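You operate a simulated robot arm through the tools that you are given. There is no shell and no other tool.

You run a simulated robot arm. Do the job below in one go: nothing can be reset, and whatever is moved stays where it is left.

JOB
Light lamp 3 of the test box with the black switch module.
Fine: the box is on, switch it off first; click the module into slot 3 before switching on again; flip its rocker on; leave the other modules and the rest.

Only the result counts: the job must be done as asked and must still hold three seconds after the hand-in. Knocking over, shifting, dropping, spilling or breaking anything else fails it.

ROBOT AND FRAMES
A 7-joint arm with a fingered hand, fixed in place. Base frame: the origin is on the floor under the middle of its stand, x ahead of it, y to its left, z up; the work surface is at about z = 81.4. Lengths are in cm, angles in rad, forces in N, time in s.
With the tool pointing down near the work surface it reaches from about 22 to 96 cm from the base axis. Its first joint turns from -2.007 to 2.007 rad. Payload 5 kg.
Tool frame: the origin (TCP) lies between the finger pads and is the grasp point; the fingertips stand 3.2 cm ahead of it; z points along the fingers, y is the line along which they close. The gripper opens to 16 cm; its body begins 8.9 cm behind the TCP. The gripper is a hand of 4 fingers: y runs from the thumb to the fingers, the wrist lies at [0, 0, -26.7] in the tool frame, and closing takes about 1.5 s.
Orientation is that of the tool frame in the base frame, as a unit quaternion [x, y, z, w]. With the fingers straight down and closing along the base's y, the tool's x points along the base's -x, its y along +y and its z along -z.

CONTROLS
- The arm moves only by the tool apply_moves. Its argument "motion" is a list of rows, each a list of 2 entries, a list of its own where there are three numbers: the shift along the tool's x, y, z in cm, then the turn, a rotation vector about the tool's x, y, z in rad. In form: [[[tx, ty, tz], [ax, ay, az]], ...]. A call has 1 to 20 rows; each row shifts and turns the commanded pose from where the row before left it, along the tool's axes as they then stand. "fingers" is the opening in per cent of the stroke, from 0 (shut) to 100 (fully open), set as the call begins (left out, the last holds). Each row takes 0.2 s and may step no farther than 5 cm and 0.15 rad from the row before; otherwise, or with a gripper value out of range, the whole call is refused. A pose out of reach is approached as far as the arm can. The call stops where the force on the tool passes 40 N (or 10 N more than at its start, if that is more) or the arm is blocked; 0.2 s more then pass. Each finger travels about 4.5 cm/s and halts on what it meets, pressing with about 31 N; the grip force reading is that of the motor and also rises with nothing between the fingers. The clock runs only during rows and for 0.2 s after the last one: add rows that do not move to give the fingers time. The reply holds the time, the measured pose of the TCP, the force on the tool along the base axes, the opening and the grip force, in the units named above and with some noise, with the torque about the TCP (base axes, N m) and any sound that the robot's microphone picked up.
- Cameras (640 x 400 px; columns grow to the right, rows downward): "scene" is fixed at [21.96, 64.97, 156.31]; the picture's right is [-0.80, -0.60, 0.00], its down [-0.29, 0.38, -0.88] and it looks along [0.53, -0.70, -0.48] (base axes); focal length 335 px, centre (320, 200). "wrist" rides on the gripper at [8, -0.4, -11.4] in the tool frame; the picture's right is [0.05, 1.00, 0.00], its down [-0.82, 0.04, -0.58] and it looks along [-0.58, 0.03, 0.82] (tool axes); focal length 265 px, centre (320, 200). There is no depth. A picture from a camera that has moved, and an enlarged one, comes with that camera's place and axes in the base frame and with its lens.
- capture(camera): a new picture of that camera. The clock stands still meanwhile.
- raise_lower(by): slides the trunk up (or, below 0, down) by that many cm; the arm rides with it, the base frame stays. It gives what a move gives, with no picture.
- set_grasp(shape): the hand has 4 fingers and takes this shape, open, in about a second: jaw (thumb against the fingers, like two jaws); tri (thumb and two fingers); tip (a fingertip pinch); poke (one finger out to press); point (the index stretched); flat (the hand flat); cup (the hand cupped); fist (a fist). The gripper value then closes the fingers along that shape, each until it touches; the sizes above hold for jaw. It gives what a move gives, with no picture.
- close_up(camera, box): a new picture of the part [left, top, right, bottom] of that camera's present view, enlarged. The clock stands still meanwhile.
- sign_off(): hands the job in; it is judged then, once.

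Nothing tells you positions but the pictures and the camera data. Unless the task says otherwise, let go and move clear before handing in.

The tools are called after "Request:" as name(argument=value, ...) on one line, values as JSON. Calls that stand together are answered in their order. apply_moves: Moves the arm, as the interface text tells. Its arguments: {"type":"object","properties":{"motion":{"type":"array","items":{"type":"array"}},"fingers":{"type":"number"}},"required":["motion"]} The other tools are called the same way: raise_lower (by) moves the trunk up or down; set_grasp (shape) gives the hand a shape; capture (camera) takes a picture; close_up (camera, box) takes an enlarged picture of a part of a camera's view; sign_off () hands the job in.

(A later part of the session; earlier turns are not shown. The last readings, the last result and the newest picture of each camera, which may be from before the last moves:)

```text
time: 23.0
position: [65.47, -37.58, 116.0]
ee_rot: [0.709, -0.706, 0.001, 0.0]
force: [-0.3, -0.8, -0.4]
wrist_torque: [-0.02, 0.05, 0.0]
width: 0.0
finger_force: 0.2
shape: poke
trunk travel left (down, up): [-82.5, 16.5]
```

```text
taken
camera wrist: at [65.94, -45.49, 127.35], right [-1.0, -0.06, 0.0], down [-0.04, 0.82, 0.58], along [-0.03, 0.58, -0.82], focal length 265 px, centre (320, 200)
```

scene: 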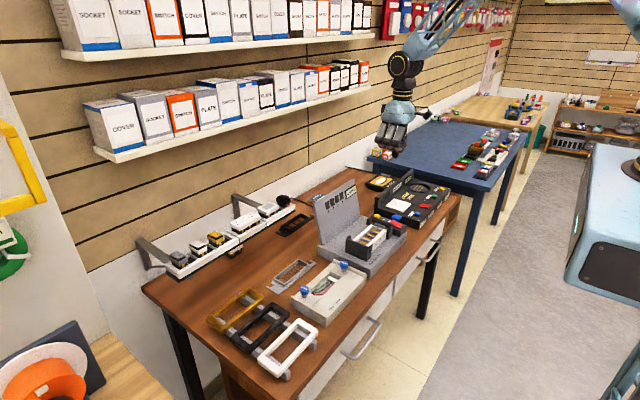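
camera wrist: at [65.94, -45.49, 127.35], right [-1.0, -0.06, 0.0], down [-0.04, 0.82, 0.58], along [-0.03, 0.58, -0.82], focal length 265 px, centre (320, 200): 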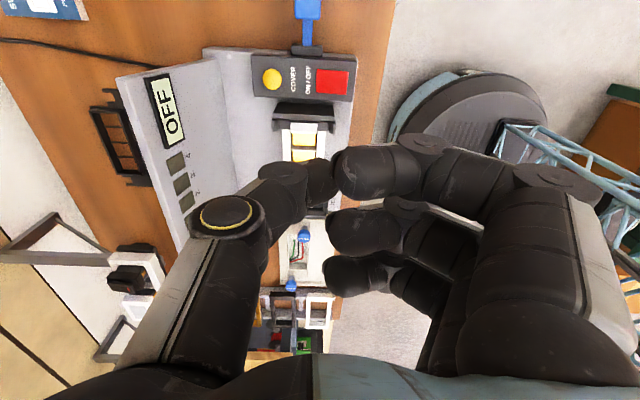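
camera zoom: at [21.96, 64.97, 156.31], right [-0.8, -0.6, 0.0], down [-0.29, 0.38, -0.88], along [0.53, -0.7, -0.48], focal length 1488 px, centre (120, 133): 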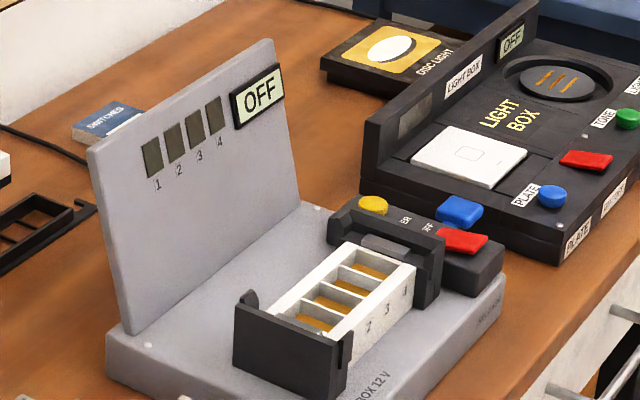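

The display now reads OFF. Next I'll switch to the tip shape (thumb and middle finger) and move over the black module in the rack, keeping the thumb on the wall side.

Request:
set_grasp(shape="tip")

Request:
apply_moves(motion=[[[-3.54, -3.1, 0], [0, 0, 0]], [[-3.54, -3.1, 0], [0, 0, 0]], [[-3.54, -3.1, 0], [0, 0, 0]], [[-3.54, -3.1, 0], [0, 0, 0]], [[-3.54, -3.1, 0], [0, 0, 0]], [[-3.54, -3.1, 0], [0, 0, 0]], [[-3.54, -3.1, 0], [0, 0, 0]], [[-3.5, -3.1, 0], [0, 0, 0]], [[0, 0, 0], [0, 0, 0]]])

Request:
capture(camera="wrist")

Request:
capture(camera="scene")

```text
time: 23.9
position: [65.43, -37.54, 115.91]
ee_rot: [0.708, -0.706, 0.0, 0.0]
force: [-0.1, 0.3, 1.0]
wrist_torque: [0.01, -0.03, 0.03]
width: 16.0
finger_force: 0.1
shape: tip
trunk travel left (down, up): [-82.5, 16.5]
```

```text
time: 25.9
position: [90.11, -9.45, 115.91]
ee_rot: [0.708, -0.706, 0.0, 0.0]
force: [0.0, -1.0, -0.5]
wrist_torque: [0.0, 0.01, 0.03]
width: 16.0
finger_force: 0.1
shape: tip
trunk travel left (down, up): [-82.5, 16.5]
```

```text
taken
camera wrist: at [90.5, -17.33, 127.36], right [-1.0, -0.05, 0.0], down [-0.04, 0.82, 0.58], along [-0.03, 0.58, -0.82], focal length 265 px, centre (320, 200)
```

wrist: 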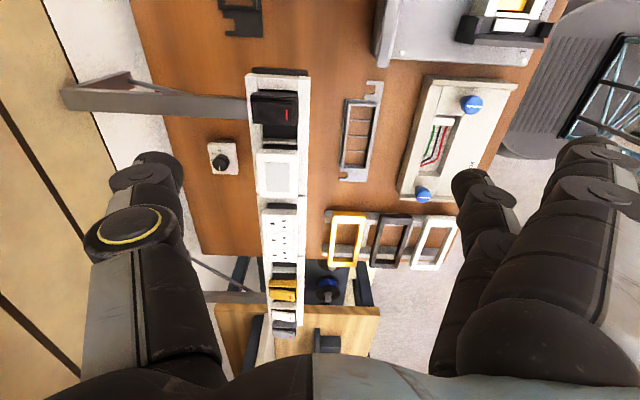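

```text
taken
```

scene: 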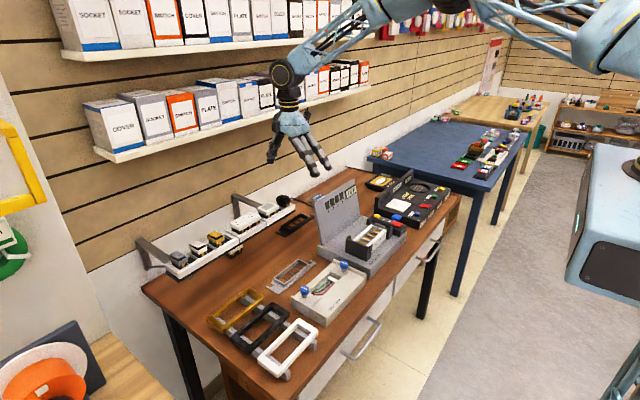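

The black module and the bracket arm behind it are in view. I'll zoom in to measure the module and the arm.

Request:
close_up(camera="wrist", box=[200, 60, 340, 160])

Request:
close_up(camera="scene", box=[225, 180, 315, 240])

```text
4.00 times, centred on (270, 110) of wrist
camera zoom: at [90.5, -17.33, 127.36], right [-1.0, -0.05, 0.0], down [-0.04, 0.82, 0.58], along [-0.03, 0.58, -0.82], focal length 1062 px, centre (520, 560)
```

zoom: 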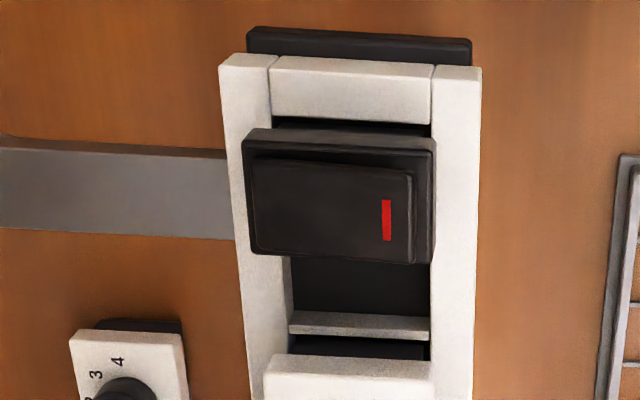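

```text
6.67 times, centred on (270, 210) of scene
camera zoom: at [21.96, 64.97, 156.31], right [-0.8, -0.6, 0.0], down [-0.29, 0.38, -0.88], along [0.53, -0.7, -0.48], focal length 2232 px, centre (653, 133)
```

zoom: 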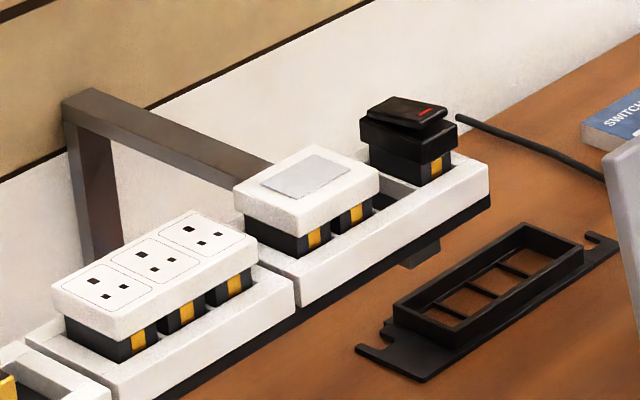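

The module head measures about 4.5 × 2.8 cm, centred at (94.45, -9.2), with its sides from z≈99.7 to 101.2 and the rack rim at 98.3. I'll align above it and descend part way with a narrower opening.

Request:
apply_moves(motion=[[[-0.25, -2.2, 0], [0, 0, 0]], [[0, -2.14, 0], [0, 0, 0]], [[0, 0, 3], [0, 0, 0]], [[0, 0, 3], [0, 0, 0]], [[0, 0, 3], [0, 0, 0]], [[0, 0, 1], [0, 0, 0]], [[0, 0, 0], [0, 0, 0]]], fingers=55)

Request:
capture(camera="wrist")

Request:
close_up(camera="scene", box=[240, 150, 330, 220])

```text
time: 27.5
position: [94.2, -8.99, 105.89]
ee_rot: [0.709, -0.705, 0.0, 0.0]
force: [0.3, 0.1, -0.8]
wrist_torque: [0.01, -0.02, 0.02]
width: 8.89
finger_force: 0.1
shape: tip
trunk travel left (down, up): [-82.5, 16.5]
```

```text
taken
camera wrist: at [94.67, -16.99, 117.34], right [-1.0, -0.06, 0.0], down [-0.05, 0.82, 0.58], along [-0.03, 0.58, -0.82], focal length 265 px, centre (320, 200)
```

wrist: 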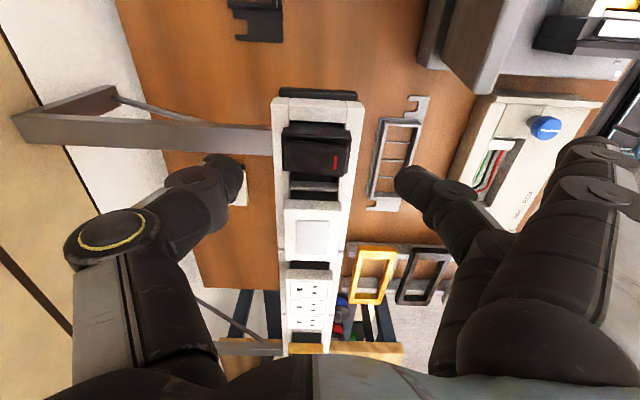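

```text
5.71 times, centred on (285, 185) of scene
camera zoom: at [21.96, 64.97, 156.31], right [-0.8, -0.6, 0.0], down [-0.29, 0.38, -0.88], along [0.53, -0.7, -0.48], focal length 1914 px, centre (520, 286)
```

zoom: 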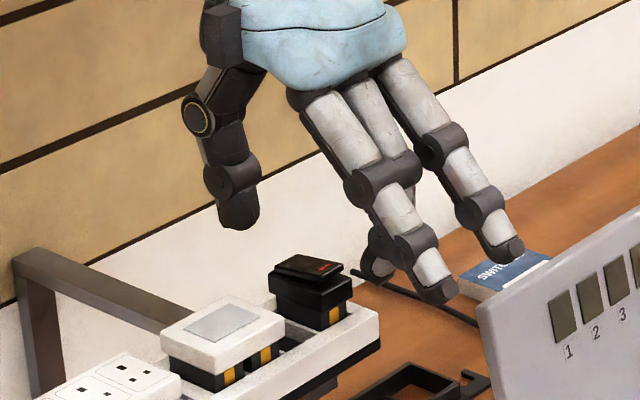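

The index finger will pass about 1 cm above the test box's back panel corner (about (84, -13.5, 100.7)), so the descent must stay precise. I'll check the alignment with a close-up first.

Request:
close_up(camera="wrist", box=[240, 80, 400, 180])

Request:
close_up(camera="scene", box=[270, 165, 340, 215])

```text
4.00 times, centred on (320, 130) of wrist
camera zoom: at [94.67, -16.99, 117.34], right [-1.0, -0.06, 0.0], down [-0.05, 0.82, 0.58], along [-0.03, 0.58, -0.82], focal length 1062 px, centre (320, 480)
```

zoom: 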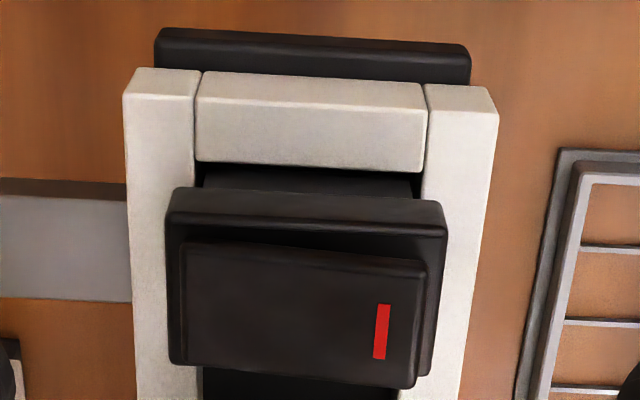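

```text
8.00 times, centred on (305, 190) of scene
camera zoom: at [21.96, 64.97, 156.31], right [-0.8, -0.6, 0.0], down [-0.29, 0.38, -0.88], along [0.53, -0.7, -0.48], focal length 2679 px, centre (440, 280)
```

zoom: 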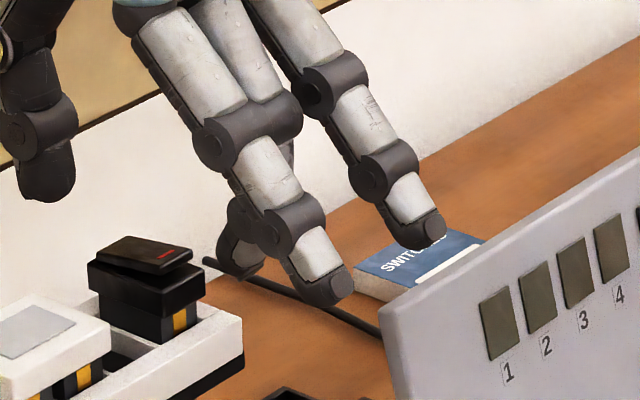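

The head centre measures (94.5, -9.22). I'll make the small correction, descend to about z=102.6 and look before closing.

Request:
apply_moves(motion=[[[0.2, -0.3, 0], [0, 0, 0]], [[0, 0, 1.2], [0, 0, 0]], [[0, 0, 1.2], [0, 0, 0]], [[0, 0, 0.9], [0, 0, 0]], [[0, 0, 0], [0, 0, 0]]])

Request:
capture(camera="wrist")

Request:
close_up(camera="scene", box=[260, 165, 330, 215])

```text
time: 28.7
position: [94.65, -9.13, 102.65]
ee_rot: [0.708, -0.706, 0.0, 0.0]
force: [-0.3, 0.6, 0.1]
wrist_torque: [-0.01, 0.0, 0.0]
width: 8.9
finger_force: 0.1
shape: tip
trunk travel left (down, up): [-82.5, 16.5]
```

```text
taken
camera wrist: at [95.13, -17.09, 114.08], right [-1.0, -0.05, 0.0], down [-0.04, 0.82, 0.58], along [-0.03, 0.58, -0.82], focal length 265 px, centre (320, 200)
```

wrist: 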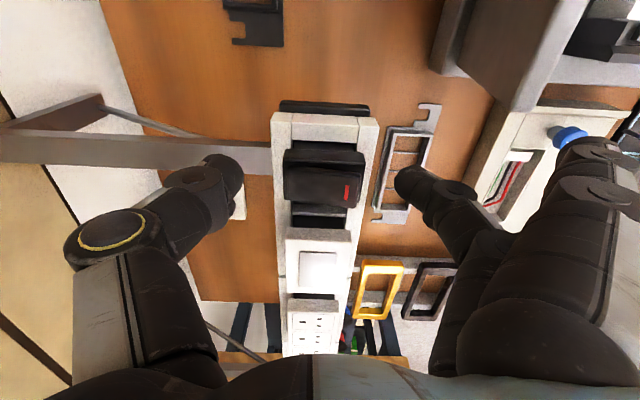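

```text
8.00 times, centred on (295, 190) of scene
camera zoom: at [21.96, 64.97, 156.31], right [-0.8, -0.6, 0.0], down [-0.29, 0.38, -0.88], along [0.53, -0.7, -0.48], focal length 2679 px, centre (520, 280)
```

zoom: 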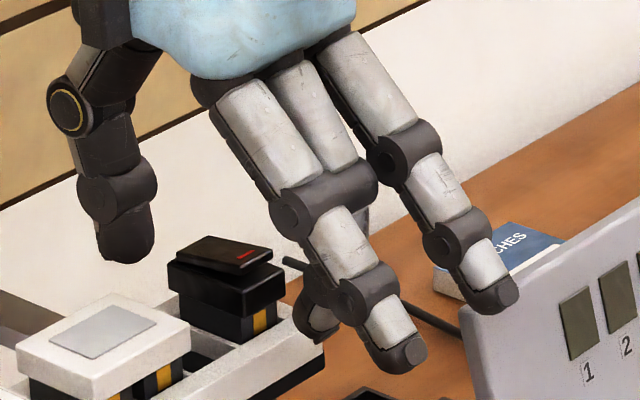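

Thumb and middle fingertips straddle the head evenly, with their tips near z=99.4. I'll lower 0.3 cm more and close the pinch.

Request:
apply_moves(motion=[[[0.08, 0.1, 0.3], [0, 0, 0]], [[0, 0, 0], [0, 0, 0]]])

Request:
apply_moves(motion=[[[0, 0, 0], [0, 0, 0]], [[0, 0, 0], [0, 0, 0]], [[0, 0, 0], [0, 0, 0]], [[0, 0, 0], [0, 0, 0]], [[0, 0, 0], [0, 0, 0]], [[0, 0, 0], [0, 0, 0]], [[0, 0, 0], [0, 0, 0]]], fingers=15)

Request:
capture(camera="wrist")

Request:
close_up(camera="scene", box=[260, 165, 330, 215])

```text
time: 29.3
position: [94.61, -9.29, 102.31]
ee_rot: [0.709, -0.706, 0.0, 0.001]
force: [0.8, 0.6, 0.3]
wrist_torque: [0.02, -0.01, 0.02]
width: 8.86
finger_force: 0.0
shape: tip
trunk travel left (down, up): [-82.5, 16.5]
```

```text
time: 30.9
position: [94.52, -9.2, 102.36]
ee_rot: [0.708, -0.706, 0.001, 0.0]
force: [-0.1, 0.1, -0.4]
wrist_torque: [0.0, 0.02, 0.02]
width: 3.95
finger_force: 31.5
shape: tip
trunk travel left (down, up): [-82.5, 16.5]
```

```text
taken
camera wrist: at [95.03, -17.19, 113.75], right [-1.0, -0.06, 0.0], down [-0.04, 0.82, 0.58], along [-0.03, 0.58, -0.82], focal length 265 px, centre (320, 200)
```

wrist: 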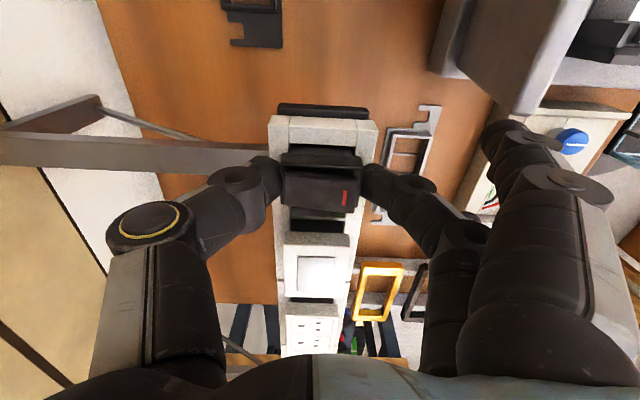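

```text
8.00 times, centred on (295, 190) of scene
camera zoom: at [21.96, 64.97, 156.31], right [-0.8, -0.6, 0.0], down [-0.29, 0.38, -0.88], along [0.53, -0.7, -0.48], focal length 2679 px, centre (520, 280)
```

zoom: 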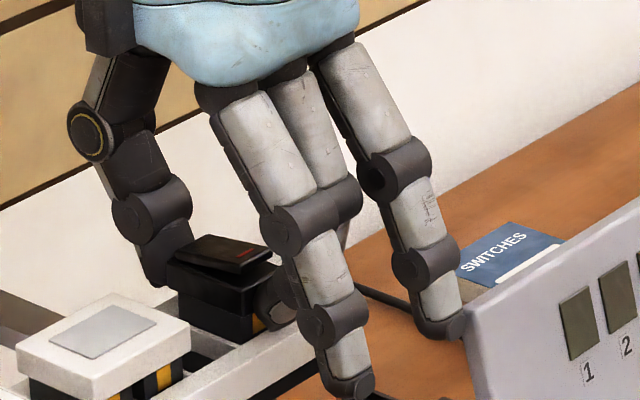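

The pinch closed at 3.95 cm with 31 N. I'll zoom in to see exactly where the fingertips sit on the module before lifting.

Request:
close_up(camera="scene", box=[274, 188, 306, 208])

Request:
close_up(camera="wrist", box=[230, 110, 410, 230])

Request:
close_up(camera="scene", box=[298, 190, 330, 215])

```text
16.00 times, centred on (290, 198) of scene
camera zoom: at [21.96, 64.97, 156.31], right [-0.8, -0.6, 0.0], down [-0.29, 0.38, -0.88], along [0.53, -0.7, -0.48], focal length 5358 px, centre (800, 232)
```

zoom: 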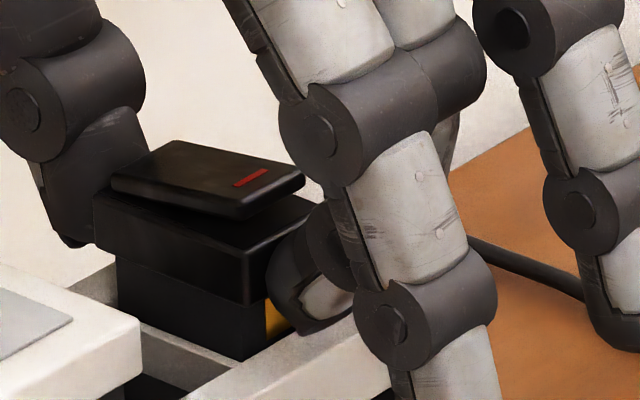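

```text
3.33 times, centred on (320, 170) of wrist
camera zoom: at [95.03, -17.19, 113.75], right [-1.0, -0.06, 0.0], down [-0.04, 0.82, 0.58], along [-0.03, 0.58, -0.82], focal length 885 px, centre (320, 300)
```

zoom: 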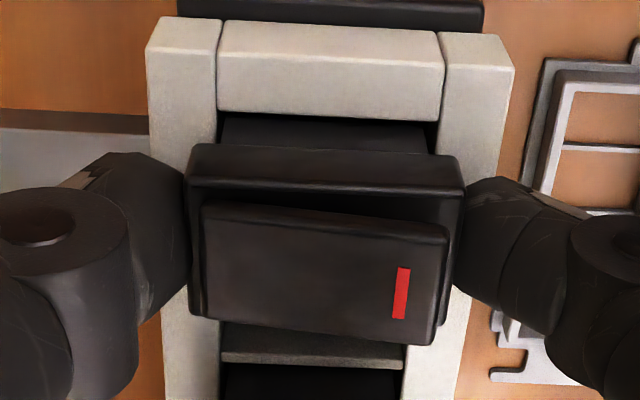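

```text
16.00 times, centred on (314, 202) of scene
camera zoom: at [21.96, 64.97, 156.31], right [-0.8, -0.6, 0.0], down [-0.29, 0.38, -0.88], along [0.53, -0.7, -0.48], focal length 5358 px, centre (416, 160)
```

zoom: 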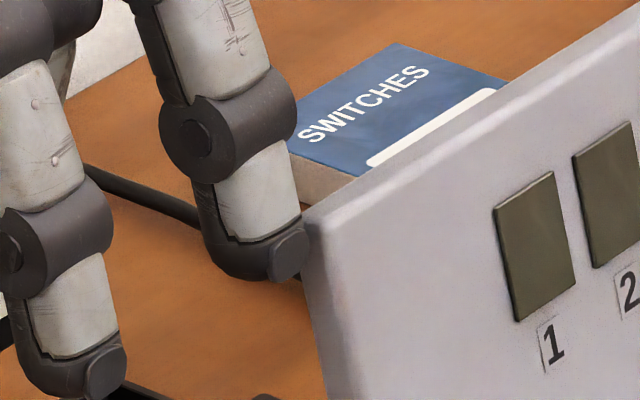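

The pads are flush on both sides of the head and nothing else is touched. I'll lift straight up slowly.

Request:
apply_moves(motion=[[[0, 0, -0.5], [0, 0, 0]], [[0, 0, -0.5], [0, 0, 0]], [[0, 0, -0.7], [0, 0, 0]], [[0, 0, -1], [0, 0, 0]], [[0, 0, -1], [0, 0, 0]], [[0, 0, -1], [0, 0, 0]], [[0, 0, -1], [0, 0, 0]], [[0, 0, 0], [0, 0, 0]]])

Request:
capture(camera="wrist")

Request:
close_up(camera="scene", box=[250, 155, 330, 215])

```text
time: 32.7
position: [94.58, -9.27, 107.95]
ee_rot: [0.708, -0.706, 0.0, 0.0]
force: [-0.5, 0.2, -0.7]
wrist_torque: [0.01, 0.0, 0.03]
width: 3.92
finger_force: 30.8
shape: tip
trunk travel left (down, up): [-82.5, 16.5]
```

```text
taken
camera wrist: at [94.93, -17.28, 119.35], right [-1.0, -0.06, 0.0], down [-0.04, 0.82, 0.58], along [-0.03, 0.58, -0.82], focal length 265 px, centre (320, 200)
```

wrist: 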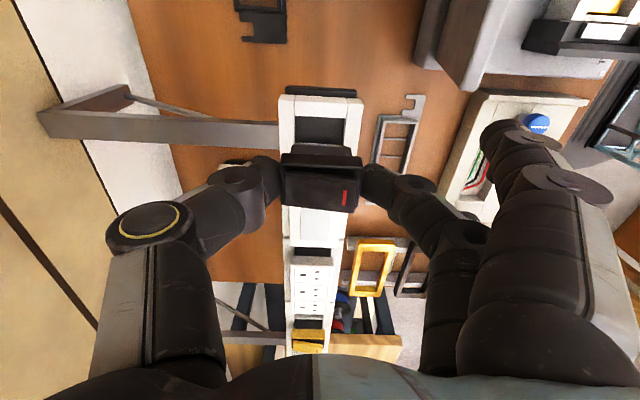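

```text
6.67 times, centred on (290, 185) of scene
camera zoom: at [21.96, 64.97, 156.31], right [-0.8, -0.6, 0.0], down [-0.29, 0.38, -0.88], along [0.53, -0.7, -0.48], focal length 2232 px, centre (520, 300)
```

zoom: 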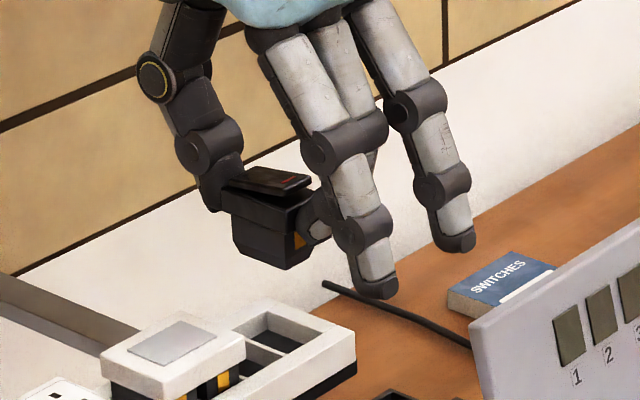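

The module is out of the rack and held firmly. I'll raise it, carry it over the test box and hover above slot 3.

Request:
apply_moves(motion=[[[0, 0, -3], [0, 0, 0]], [[0, 0, -3], [0, 0, 0]], [[0, 0, -2], [0, 0, 0]], [[1.65, 2.71, 0], [0, 0, 0]], [[1.65, 2.71, 0], [0, 0, 0]], [[1.65, 2.71, 0], [0, 0, 0]], [[1.65, 2.71, 0], [0, 0, 0]], [[1.65, 2.71, 0], [0, 0, 0]], [[1.65, 2.71, 0], [0, 0, 0]], [[1.65, 2.71, 0], [0, 0, 0]], [[1.65, 2.71, 0], [0, 0, 0]], [[1.65, 2.71, 0], [0, 0, 0]], [[1.65, 2.71, 0], [0, 0, 0]], [[0, 0, 3], [0, 0, 0]], [[0, 0, 3], [0, 0, 0]], [[0, 0, 3], [0, 0, 0]], [[0, 0, 3], [0, 0, 0]], [[0, 0, 0], [0, 0, 0]]])

Request:
capture(camera="wrist")

Request:
close_up(camera="scene", box=[330, 170, 430, 250])

```text
time: 36.5
position: [67.48, -25.84, 103.9]
ee_rot: [0.709, -0.706, 0.0, 0.0]
force: [-0.1, 0.2, -1.0]
wrist_torque: [-0.03, -0.02, 0.0]
width: 3.91
finger_force: 31.0
shape: tip
trunk travel left (down, up): [-82.5, 16.5]
```

```text
taken
camera wrist: at [67.95, -33.82, 115.34], right [-1.0, -0.06, 0.0], down [-0.05, 0.82, 0.58], along [-0.03, 0.58, -0.82], focal length 265 px, centre (320, 200)
```

wrist: 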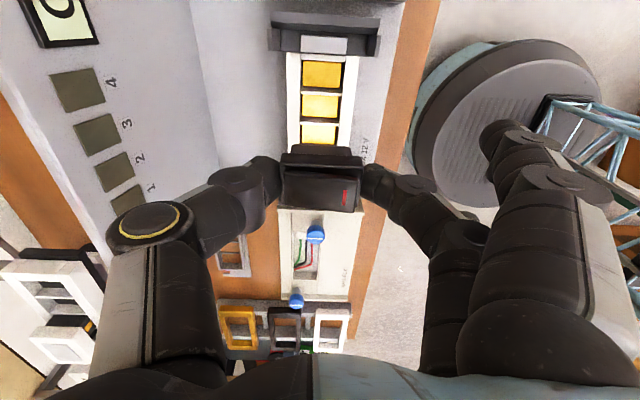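

```text
5.00 times, centred on (380, 210) of scene
camera zoom: at [21.96, 64.97, 156.31], right [-0.8, -0.6, 0.0], down [-0.29, 0.38, -0.88], along [0.53, -0.7, -0.48], focal length 1674 px, centre (20, 150)
```

zoom: 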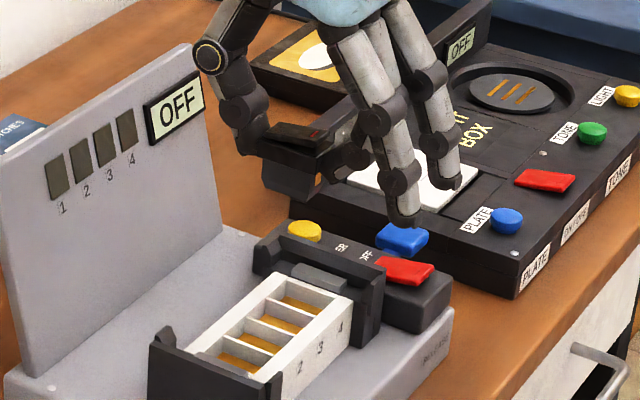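

The hand hovers over the box and slots 4, 3, 2 are visible past the module. I'll zoom in to measure slot 3 against the module.

Request:
close_up(camera="wrist", box=[260, 0, 388, 80])

Request:
close_up(camera="wrist", box=[250, 60, 410, 220])

```text
5.00 times, centred on (324, 40) of wrist
camera zoom: at [67.95, -33.82, 115.34], right [-1.0, -0.06, 0.0], down [-0.05, 0.82, 0.58], along [-0.03, 0.58, -0.82], focal length 1327 px, centre (300, 1000)
```

zoom: 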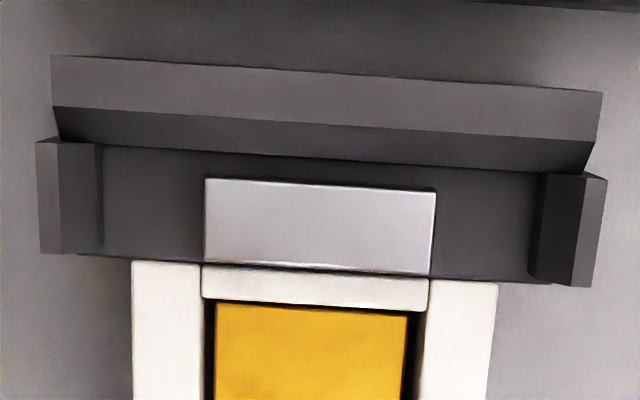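

```text
2.50 times, centred on (330, 140) of wrist
camera zoom: at [67.95, -33.82, 115.34], right [-1.0, -0.06, 0.0], down [-0.05, 0.82, 0.58], along [-0.03, 0.58, -0.82], focal length 664 px, centre (295, 350)
```

zoom: 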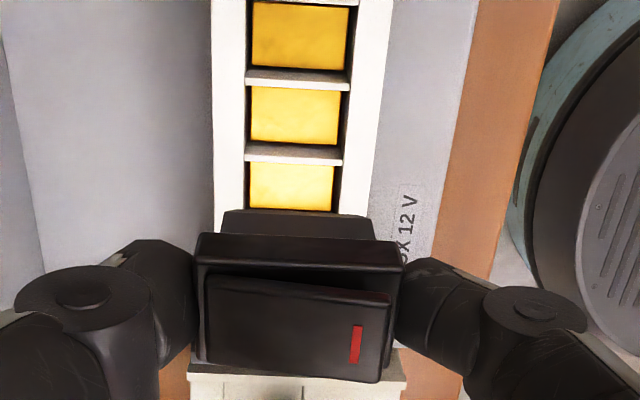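

Slot 3's opening is about 4.1 × 2.7 cm, centred at (67.5, -25.7) with its rim at z≈88; the module body is about 3.85 × 2.5 cm and centred at x≈67.5. I'll descend to just above the rim and compare both views.

Request:
apply_moves(motion=[[[0, 0, 2.5], [0, 0, 0]], [[0, 0, 2.5], [0, 0, 0]], [[0, 0, 2.5], [0, 0, 0]], [[0, 0, 1.9], [0, 0, 0]], [[0, 0, 0], [0, 0, 0]]])

Request:
close_up(camera="wrist", box=[240, 0, 400, 220])

Request:
close_up(camera="scene", box=[340, 195, 412, 255])

```text
time: 37.7
position: [67.27, -25.93, 94.42]
ee_rot: [0.708, -0.706, 0.0, 0.0]
force: [0.2, -0.4, -0.1]
wrist_torque: [-0.02, 0.0, 0.01]
width: 3.93
finger_force: 30.9
shape: tip
trunk travel left (down, up): [-82.5, 16.5]
```

```text
1.82 times, centred on (320, 110) of wrist
camera zoom: at [67.77, -33.88, 105.98], right [-1.0, -0.06, 0.0], down [-0.05, 0.82, 0.58], along [-0.03, 0.58, -0.82], focal length 483 px, centre (320, 364)
```

zoom: 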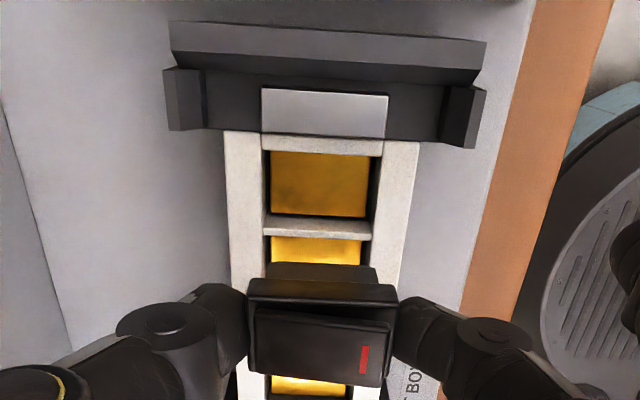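

```text
6.67 times, centred on (376, 225) of scene
camera zoom: at [21.96, 64.97, 156.31], right [-0.8, -0.6, 0.0], down [-0.29, 0.38, -0.88], along [0.53, -0.7, -0.48], focal length 2232 px, centre (-53, 33)
```

zoom: 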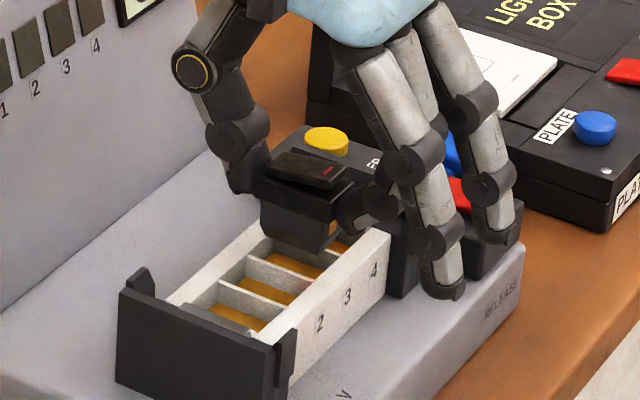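

I'll zoom in tighter on the module and slot 3 to get the last millimetres right.

Request:
close_up(camera="wrist", box=[285, 105, 365, 165])

Request:
close_up(camera="scene", box=[374, 213, 406, 241])

Request:
close_up(camera="wrist", box=[270, 60, 380, 130])

```text
6.67 times, centred on (325, 135) of wrist
camera zoom: at [67.77, -33.88, 105.98], right [-1.0, -0.06, 0.0], down [-0.05, 0.82, 0.58], along [-0.03, 0.58, -0.82], focal length 1769 px, centre (287, 633)
```

zoom: 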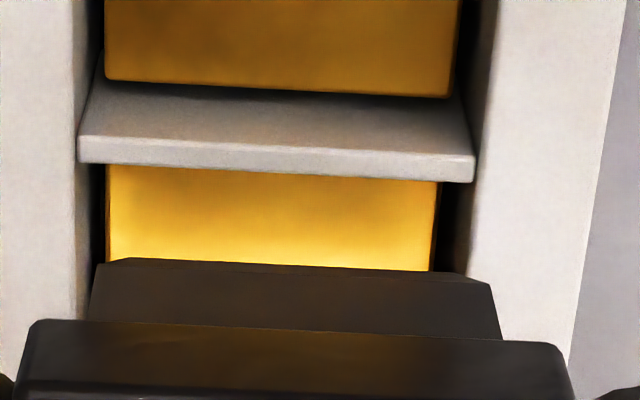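

```text
14.29 times, centred on (390, 227) of scene
camera zoom: at [21.96, 64.97, 156.31], right [-0.8, -0.6, 0.0], down [-0.29, 0.38, -0.88], along [0.53, -0.7, -0.48], focal length 4784 px, centre (-680, -186)
```

zoom: 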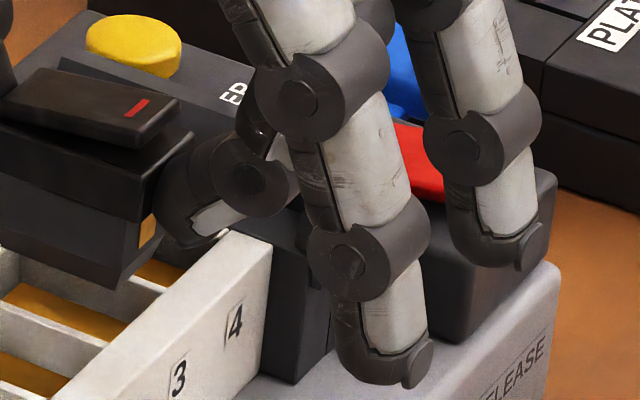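

```text
5.71 times, centred on (325, 95) of wrist
camera zoom: at [67.77, -33.88, 105.98], right [-1.0, -0.06, 0.0], down [-0.05, 0.82, 0.58], along [-0.03, 0.58, -0.82], focal length 1517 px, centre (291, 800)
```

zoom: 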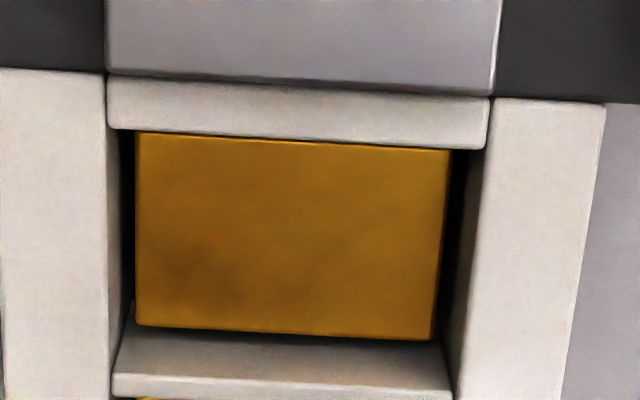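

The body needs about +0.18 cm in x and +0.2 cm in y to centre on slot 3, and it has a chamfered lower edge. I'll correct that and descend until just above the rim, then check again.

Request:
apply_moves(motion=[[[-0.2, -0.18, 0], [0, 0, 0]], [[0, 0, 0.8], [0, 0, 0]], [[0, 0, 0.8], [0, 0, 0]], [[0, 0, 0], [0, 0, 0]]])

Request:
close_up(camera="wrist", box=[285, 95, 365, 155])

Request:
close_up(camera="scene", box=[364, 213, 396, 241])

```text
time: 38.7
position: [67.51, -25.72, 93.02]
ee_rot: [0.709, -0.705, 0.001, 0.0]
force: [0.2, 0.0, -0.2]
wrist_torque: [-0.02, 0.0, 0.0]
width: 3.93
finger_force: 31.3
shape: tip
trunk travel left (down, up): [-82.5, 16.5]
```

```text
6.67 times, centred on (325, 125) of wrist
camera zoom: at [68.05, -33.68, 104.42], right [-1.0, -0.06, 0.0], down [-0.05, 0.82, 0.58], along [-0.03, 0.58, -0.82], focal length 1769 px, centre (287, 700)
```

zoom: 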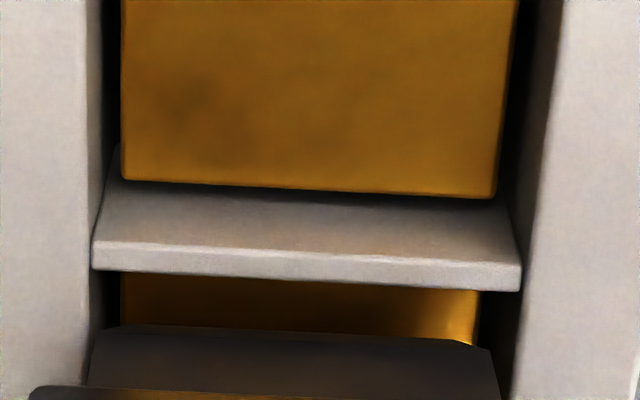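

```text
14.29 times, centred on (380, 227) of scene
camera zoom: at [21.96, 64.97, 156.31], right [-0.8, -0.6, 0.0], down [-0.29, 0.38, -0.88], along [0.53, -0.7, -0.48], focal length 4784 px, centre (-537, -186)
```

zoom: 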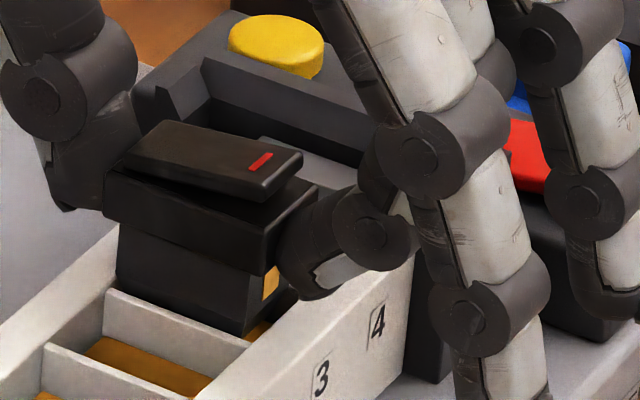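

The module is nearly centred over slot 3 with a small gap behind the divider. I'll trim x by -0.1 cm and lower gently into the slot, watching the force.

Request:
apply_moves(motion=[[[0, 0.1, 0.2], [0, 0, 0]], [[0, 0, 0.25], [0, 0, 0]], [[0, 0, 0.25], [0, 0, 0]], [[0, 0, 0.25], [0, 0, 0]], [[0, 0, 0.2], [0, 0, 0]]])

Request:
close_up(camera="wrist", box=[285, 95, 365, 155])

Request:
close_up(camera="scene", box=[364, 213, 396, 241])

```text
time: 39.9
position: [67.49, -25.82, 91.76]
ee_rot: [0.708, -0.706, 0.0, 0.0]
force: [-0.3, -0.3, 4.8]
wrist_torque: [-0.02, 0.12, -0.02]
width: 3.95
finger_force: 31.4
shape: tip
trunk travel left (down, up): [-82.5, 16.5]
```

```text
6.67 times, centred on (325, 125) of wrist
camera zoom: at [67.93, -33.66, 103.24], right [-1.0, -0.06, 0.0], down [-0.05, 0.82, 0.58], along [-0.03, 0.58, -0.82], focal length 1769 px, centre (287, 700)
```

zoom: 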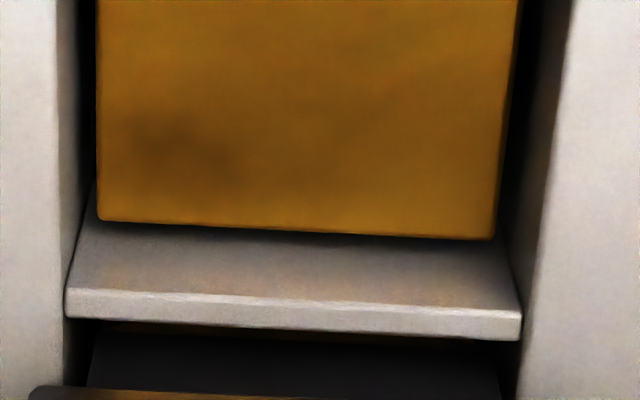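

```text
14.29 times, centred on (380, 227) of scene
camera zoom: at [21.96, 64.97, 156.31], right [-0.8, -0.6, 0.0], down [-0.29, 0.38, -0.88], along [0.53, -0.7, -0.48], focal length 4784 px, centre (-537, -186)
```

zoom: 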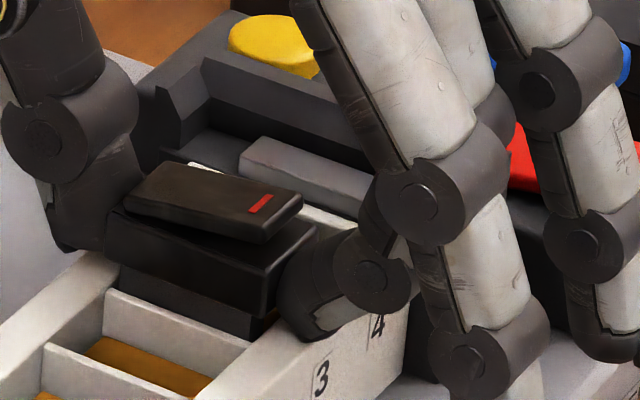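

The body has entered slot 3 and a first contact force of about 5 N shows. I'll push a little further in small steps.

Request:
apply_moves(motion=[[[0, 0, 0.15], [0, 0, 0]], [[0, 0, 0.15], [0, 0, 0]], [[0, 0, 0], [0, 0, 0]]])

Request:
close_up(camera="scene", box=[364, 213, 396, 241])

```text
time: 40.7
position: [67.32, -25.71, 91.62]
ee_rot: [0.709, -0.706, 0.002, 0.0]
force: [-4.3, -3.0, 23.6]
wrist_torque: [-0.05, 0.61, 0.02]
width: 4.09
finger_force: 31.2
shape: tip
trunk travel left (down, up): [-82.5, 16.5]
```

```text
14.29 times, centred on (380, 227) of scene
camera zoom: at [21.96, 64.97, 156.31], right [-0.8, -0.6, 0.0], down [-0.29, 0.38, -0.88], along [0.53, -0.7, -0.48], focal length 4784 px, centre (-537, -186)
```

zoom: 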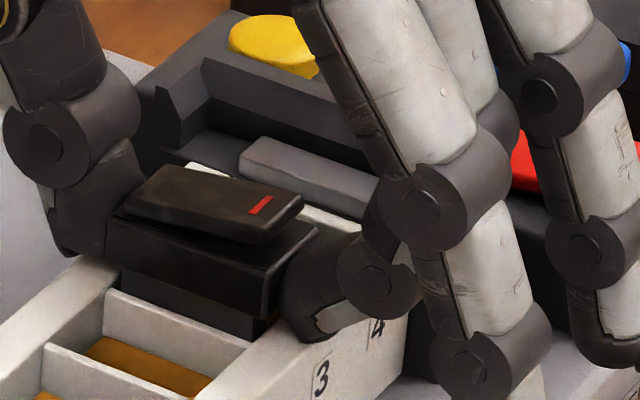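

The middle fingertip has met the frame's front rim, so I must grip higher on the head. I'll ease up, open the fingers, rise 0.8 cm and look.

Request:
apply_moves(motion=[[[0, 0, -0.2], [0, 0, 0]], [[0, 0, 0], [0, 0, 0]]])

Request:
apply_moves(motion=[[[0, 0, 0], [0, 0, 0]], [[0, 0, 0], [0, 0, 0]], [[0, 0, 0], [0, 0, 0]], [[0, 0, -0.3], [0, 0, 0]], [[0, 0, -0.4], [0, 0, 0]], [[0, 0, 0], [0, 0, 0]]], fingers=42)

Request:
capture(camera="wrist")

Request:
close_up(camera="scene", box=[356, 208, 404, 243])

```text
time: 41.3
position: [67.37, -25.78, 91.72]
ee_rot: [0.708, -0.706, 0.0, 0.0]
force: [-1.5, -3.6, 6.3]
wrist_torque: [-0.12, 0.14, 0.07]
width: 4.09
finger_force: 31.1
shape: tip
trunk travel left (down, up): [-82.5, 16.5]
```

```text
time: 42.7
position: [67.51, -25.85, 92.52]
ee_rot: [0.708, -0.706, -0.001, 0.0]
force: [-0.1, -0.6, 0.0]
wrist_torque: [0.0, 0.0, -0.01]
width: 6.62
finger_force: 0.0
shape: tip
trunk travel left (down, up): [-82.5, 16.5]
```

```text
taken
camera wrist: at [67.98, -33.71, 103.91], right [-1.0, -0.06, 0.0], down [-0.05, 0.82, 0.58], along [-0.03, 0.58, -0.82], focal length 265 px, centre (320, 200)
```

wrist: 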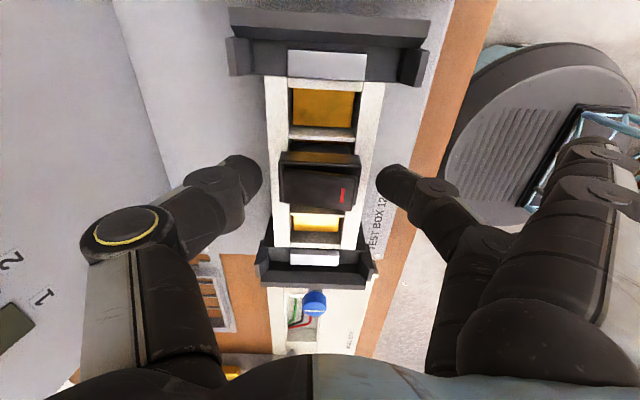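

```text
11.43 times, centred on (380, 226) of scene
camera zoom: at [21.96, 64.97, 156.31], right [-0.8, -0.6, 0.0], down [-0.29, 0.38, -0.88], along [0.53, -0.7, -0.48], focal length 3827 px, centre (-366, -91)
```

zoom: 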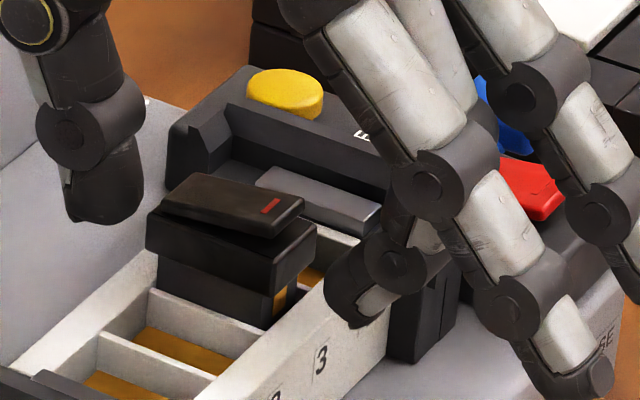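

The module stands in slot 3, about 1.3 cm short of seated. I'll raise slightly more, re-grip the head at its upper part and push down.

Request:
apply_moves(motion=[[[0, 0, -0.2], [0, 0, 0]], [[0, 0, 0], [0, 0, 0]]])

Request:
apply_moves(motion=[[[0, 0, 0], [0, 0, 0]], [[0, 0, 0], [0, 0, 0]], [[0, 0, 0], [0, 0, 0]], [[0, 0, 0], [0, 0, 0]], [[0, 0, 0], [0, 0, 0]]], fingers=15)

Request:
close_up(camera="scene", box=[356, 208, 404, 243])

Request:
close_up(camera="wrist", box=[240, 90, 400, 250])

```text
time: 43.3
position: [67.46, -25.83, 92.64]
ee_rot: [0.709, -0.705, 0.0, 0.0]
force: [0.8, 0.6, 0.6]
wrist_torque: [0.0, 0.03, 0.02]
width: 6.65
finger_force: 0.1
shape: tip
trunk travel left (down, up): [-82.5, 16.5]
```

```text
time: 44.5
position: [67.57, -25.74, 92.68]
ee_rot: [0.708, -0.706, 0.0, 0.0]
force: [-0.2, 0.6, 0.2]
wrist_torque: [0.03, -0.01, 0.01]
width: 3.93
finger_force: 30.8
shape: tip
trunk travel left (down, up): [-82.5, 16.5]
```

```text
11.43 times, centred on (380, 226) of scene
camera zoom: at [21.96, 64.97, 156.31], right [-0.8, -0.6, 0.0], down [-0.29, 0.38, -0.88], along [0.53, -0.7, -0.48], focal length 3827 px, centre (-366, -91)
```

zoom: 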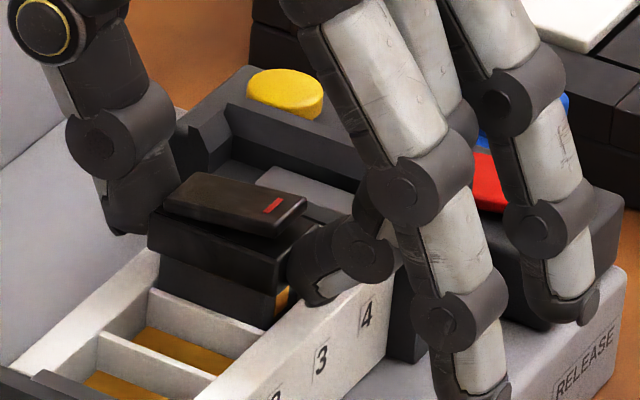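

```text
2.50 times, centred on (320, 170) of wrist
camera zoom: at [67.97, -33.7, 104.08], right [-1.0, -0.06, 0.0], down [-0.05, 0.82, 0.58], along [-0.03, 0.58, -0.82], focal length 664 px, centre (320, 275)
```

zoom: 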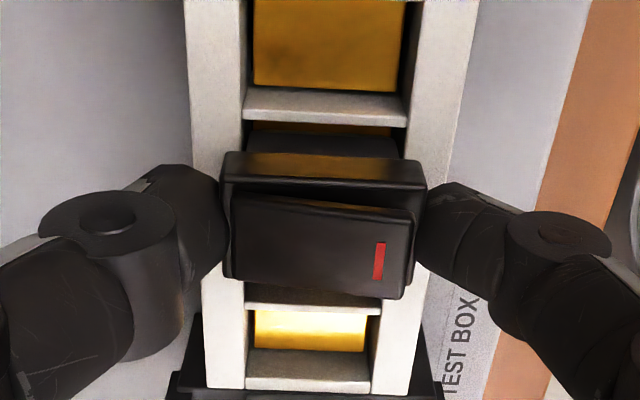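

The fingertips now hold the upper part of the head. I'll push down in small steps and listen for a click.

Request:
apply_moves(motion=[[[0, 0, 0.2], [0, 0, 0]], [[0, 0, 0.2], [0, 0, 0]], [[0, 0, 0.2], [0, 0, 0]], [[0, 0, 0], [0, 0, 0]]])

Request:
close_up(camera="scene", box=[356, 208, 404, 243])

```text
time: 45.5
position: [67.49, -25.62, 92.07]
ee_rot: [0.709, -0.706, 0.001, 0.0]
force: [-0.2, -1.2, 2.5]
wrist_torque: [-0.04, 0.0, 0.01]
width: 3.94
finger_force: 31.4
shape: tip
trunk travel left (down, up): [-82.5, 16.5]
```

```text
11.43 times, centred on (380, 226) of scene
camera zoom: at [21.96, 64.97, 156.31], right [-0.8, -0.6, 0.0], down [-0.29, 0.38, -0.88], along [0.53, -0.7, -0.48], focal length 3827 px, centre (-366, -91)
```

zoom: 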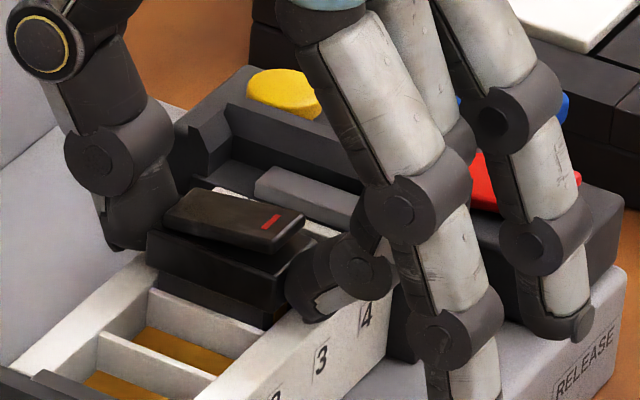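

It slides down with little force. I'll continue.

Request:
apply_moves(motion=[[[0, 0, 0.2], [0, 0, 0]], [[0, 0, 0.2], [0, 0, 0]], [[0, 0, 0.2], [0, 0, 0]], [[0, 0, 0], [0, 0, 0]]])

Request:
close_up(camera="scene", box=[356, 208, 404, 243])

```text
time: 46.5
position: [67.39, -25.69, 91.72]
ee_rot: [0.709, -0.706, 0.001, 0.0]
force: [-5.3, -1.6, 27.3]
wrist_torque: [0.02, 0.78, 0.04]
width: 4.2
finger_force: 31.5
shape: tip
trunk travel left (down, up): [-82.5, 16.5]
```

```text
11.43 times, centred on (380, 226) of scene
camera zoom: at [21.96, 64.97, 156.31], right [-0.8, -0.6, 0.0], down [-0.29, 0.38, -0.88], along [0.53, -0.7, -0.48], focal length 3827 px, centre (-366, -91)
```

zoom: 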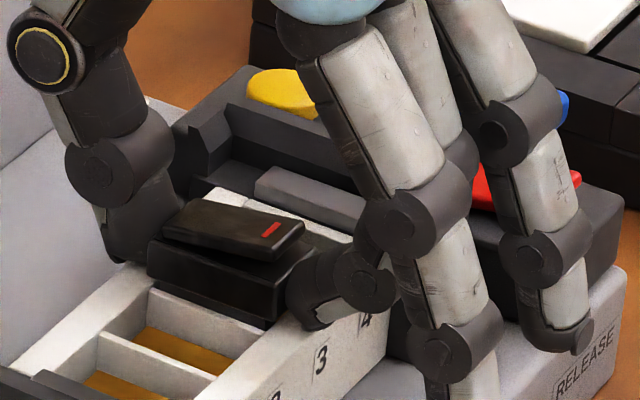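

The front fingertip reached the rim again with the head still about 0.5 cm up. I'll ease off, re-grip another 0.7 cm higher and push again.

Request:
apply_moves(motion=[[[0, 0, -0.25], [0, 0, 0]], [[0, 0, 0], [0, 0, 0]]])

Request:
apply_moves(motion=[[[0, 0, 0], [0, 0, 0]], [[0, 0, 0], [0, 0, 0]], [[0, 0, 0], [0, 0, 0]], [[0, 0, -0.4], [0, 0, 0]], [[0, 0, -0.4], [0, 0, 0]], [[0, 0, 0], [0, 0, 0]]], fingers=38)

Request:
close_up(camera="scene", box=[356, 208, 404, 243])

Request:
close_up(camera="wrist", box=[240, 90, 400, 250])

```text
time: 47.1
position: [67.39, -25.74, 91.71]
ee_rot: [0.709, -0.706, 0.0, 0.0]
force: [-3.7, -2.8, 12.3]
wrist_torque: [-0.08, 0.36, 0.1]
width: 4.17
finger_force: 30.3
shape: tip
trunk travel left (down, up): [-82.5, 16.5]
```

```text
time: 48.5
position: [67.57, -25.8, 92.46]
ee_rot: [0.708, -0.706, -0.001, 0.0]
force: [-0.7, -0.5, 0.2]
wrist_torque: [-0.02, 0.01, 0.0]
width: 6.01
finger_force: 0.1
shape: tip
trunk travel left (down, up): [-82.5, 16.5]
```

```text
11.43 times, centred on (380, 226) of scene
camera zoom: at [21.96, 64.97, 156.31], right [-0.8, -0.6, 0.0], down [-0.29, 0.38, -0.88], along [0.53, -0.7, -0.48], focal length 3827 px, centre (-366, -91)
```

zoom: 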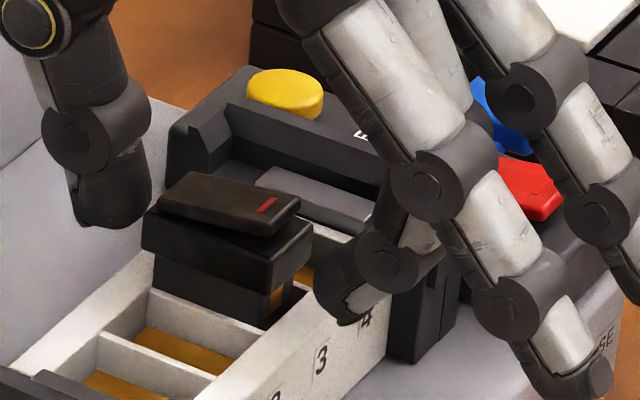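

```text
2.50 times, centred on (320, 170) of wrist
camera zoom: at [68.01, -33.69, 103.89], right [-1.0, -0.06, 0.0], down [-0.04, 0.82, 0.58], along [-0.03, 0.58, -0.82], focal length 664 px, centre (320, 275)
```

zoom: 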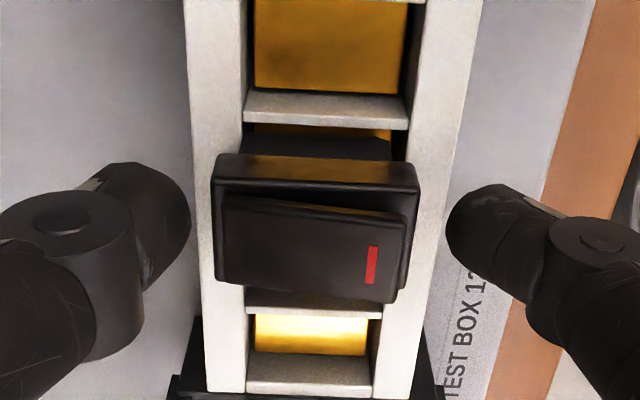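

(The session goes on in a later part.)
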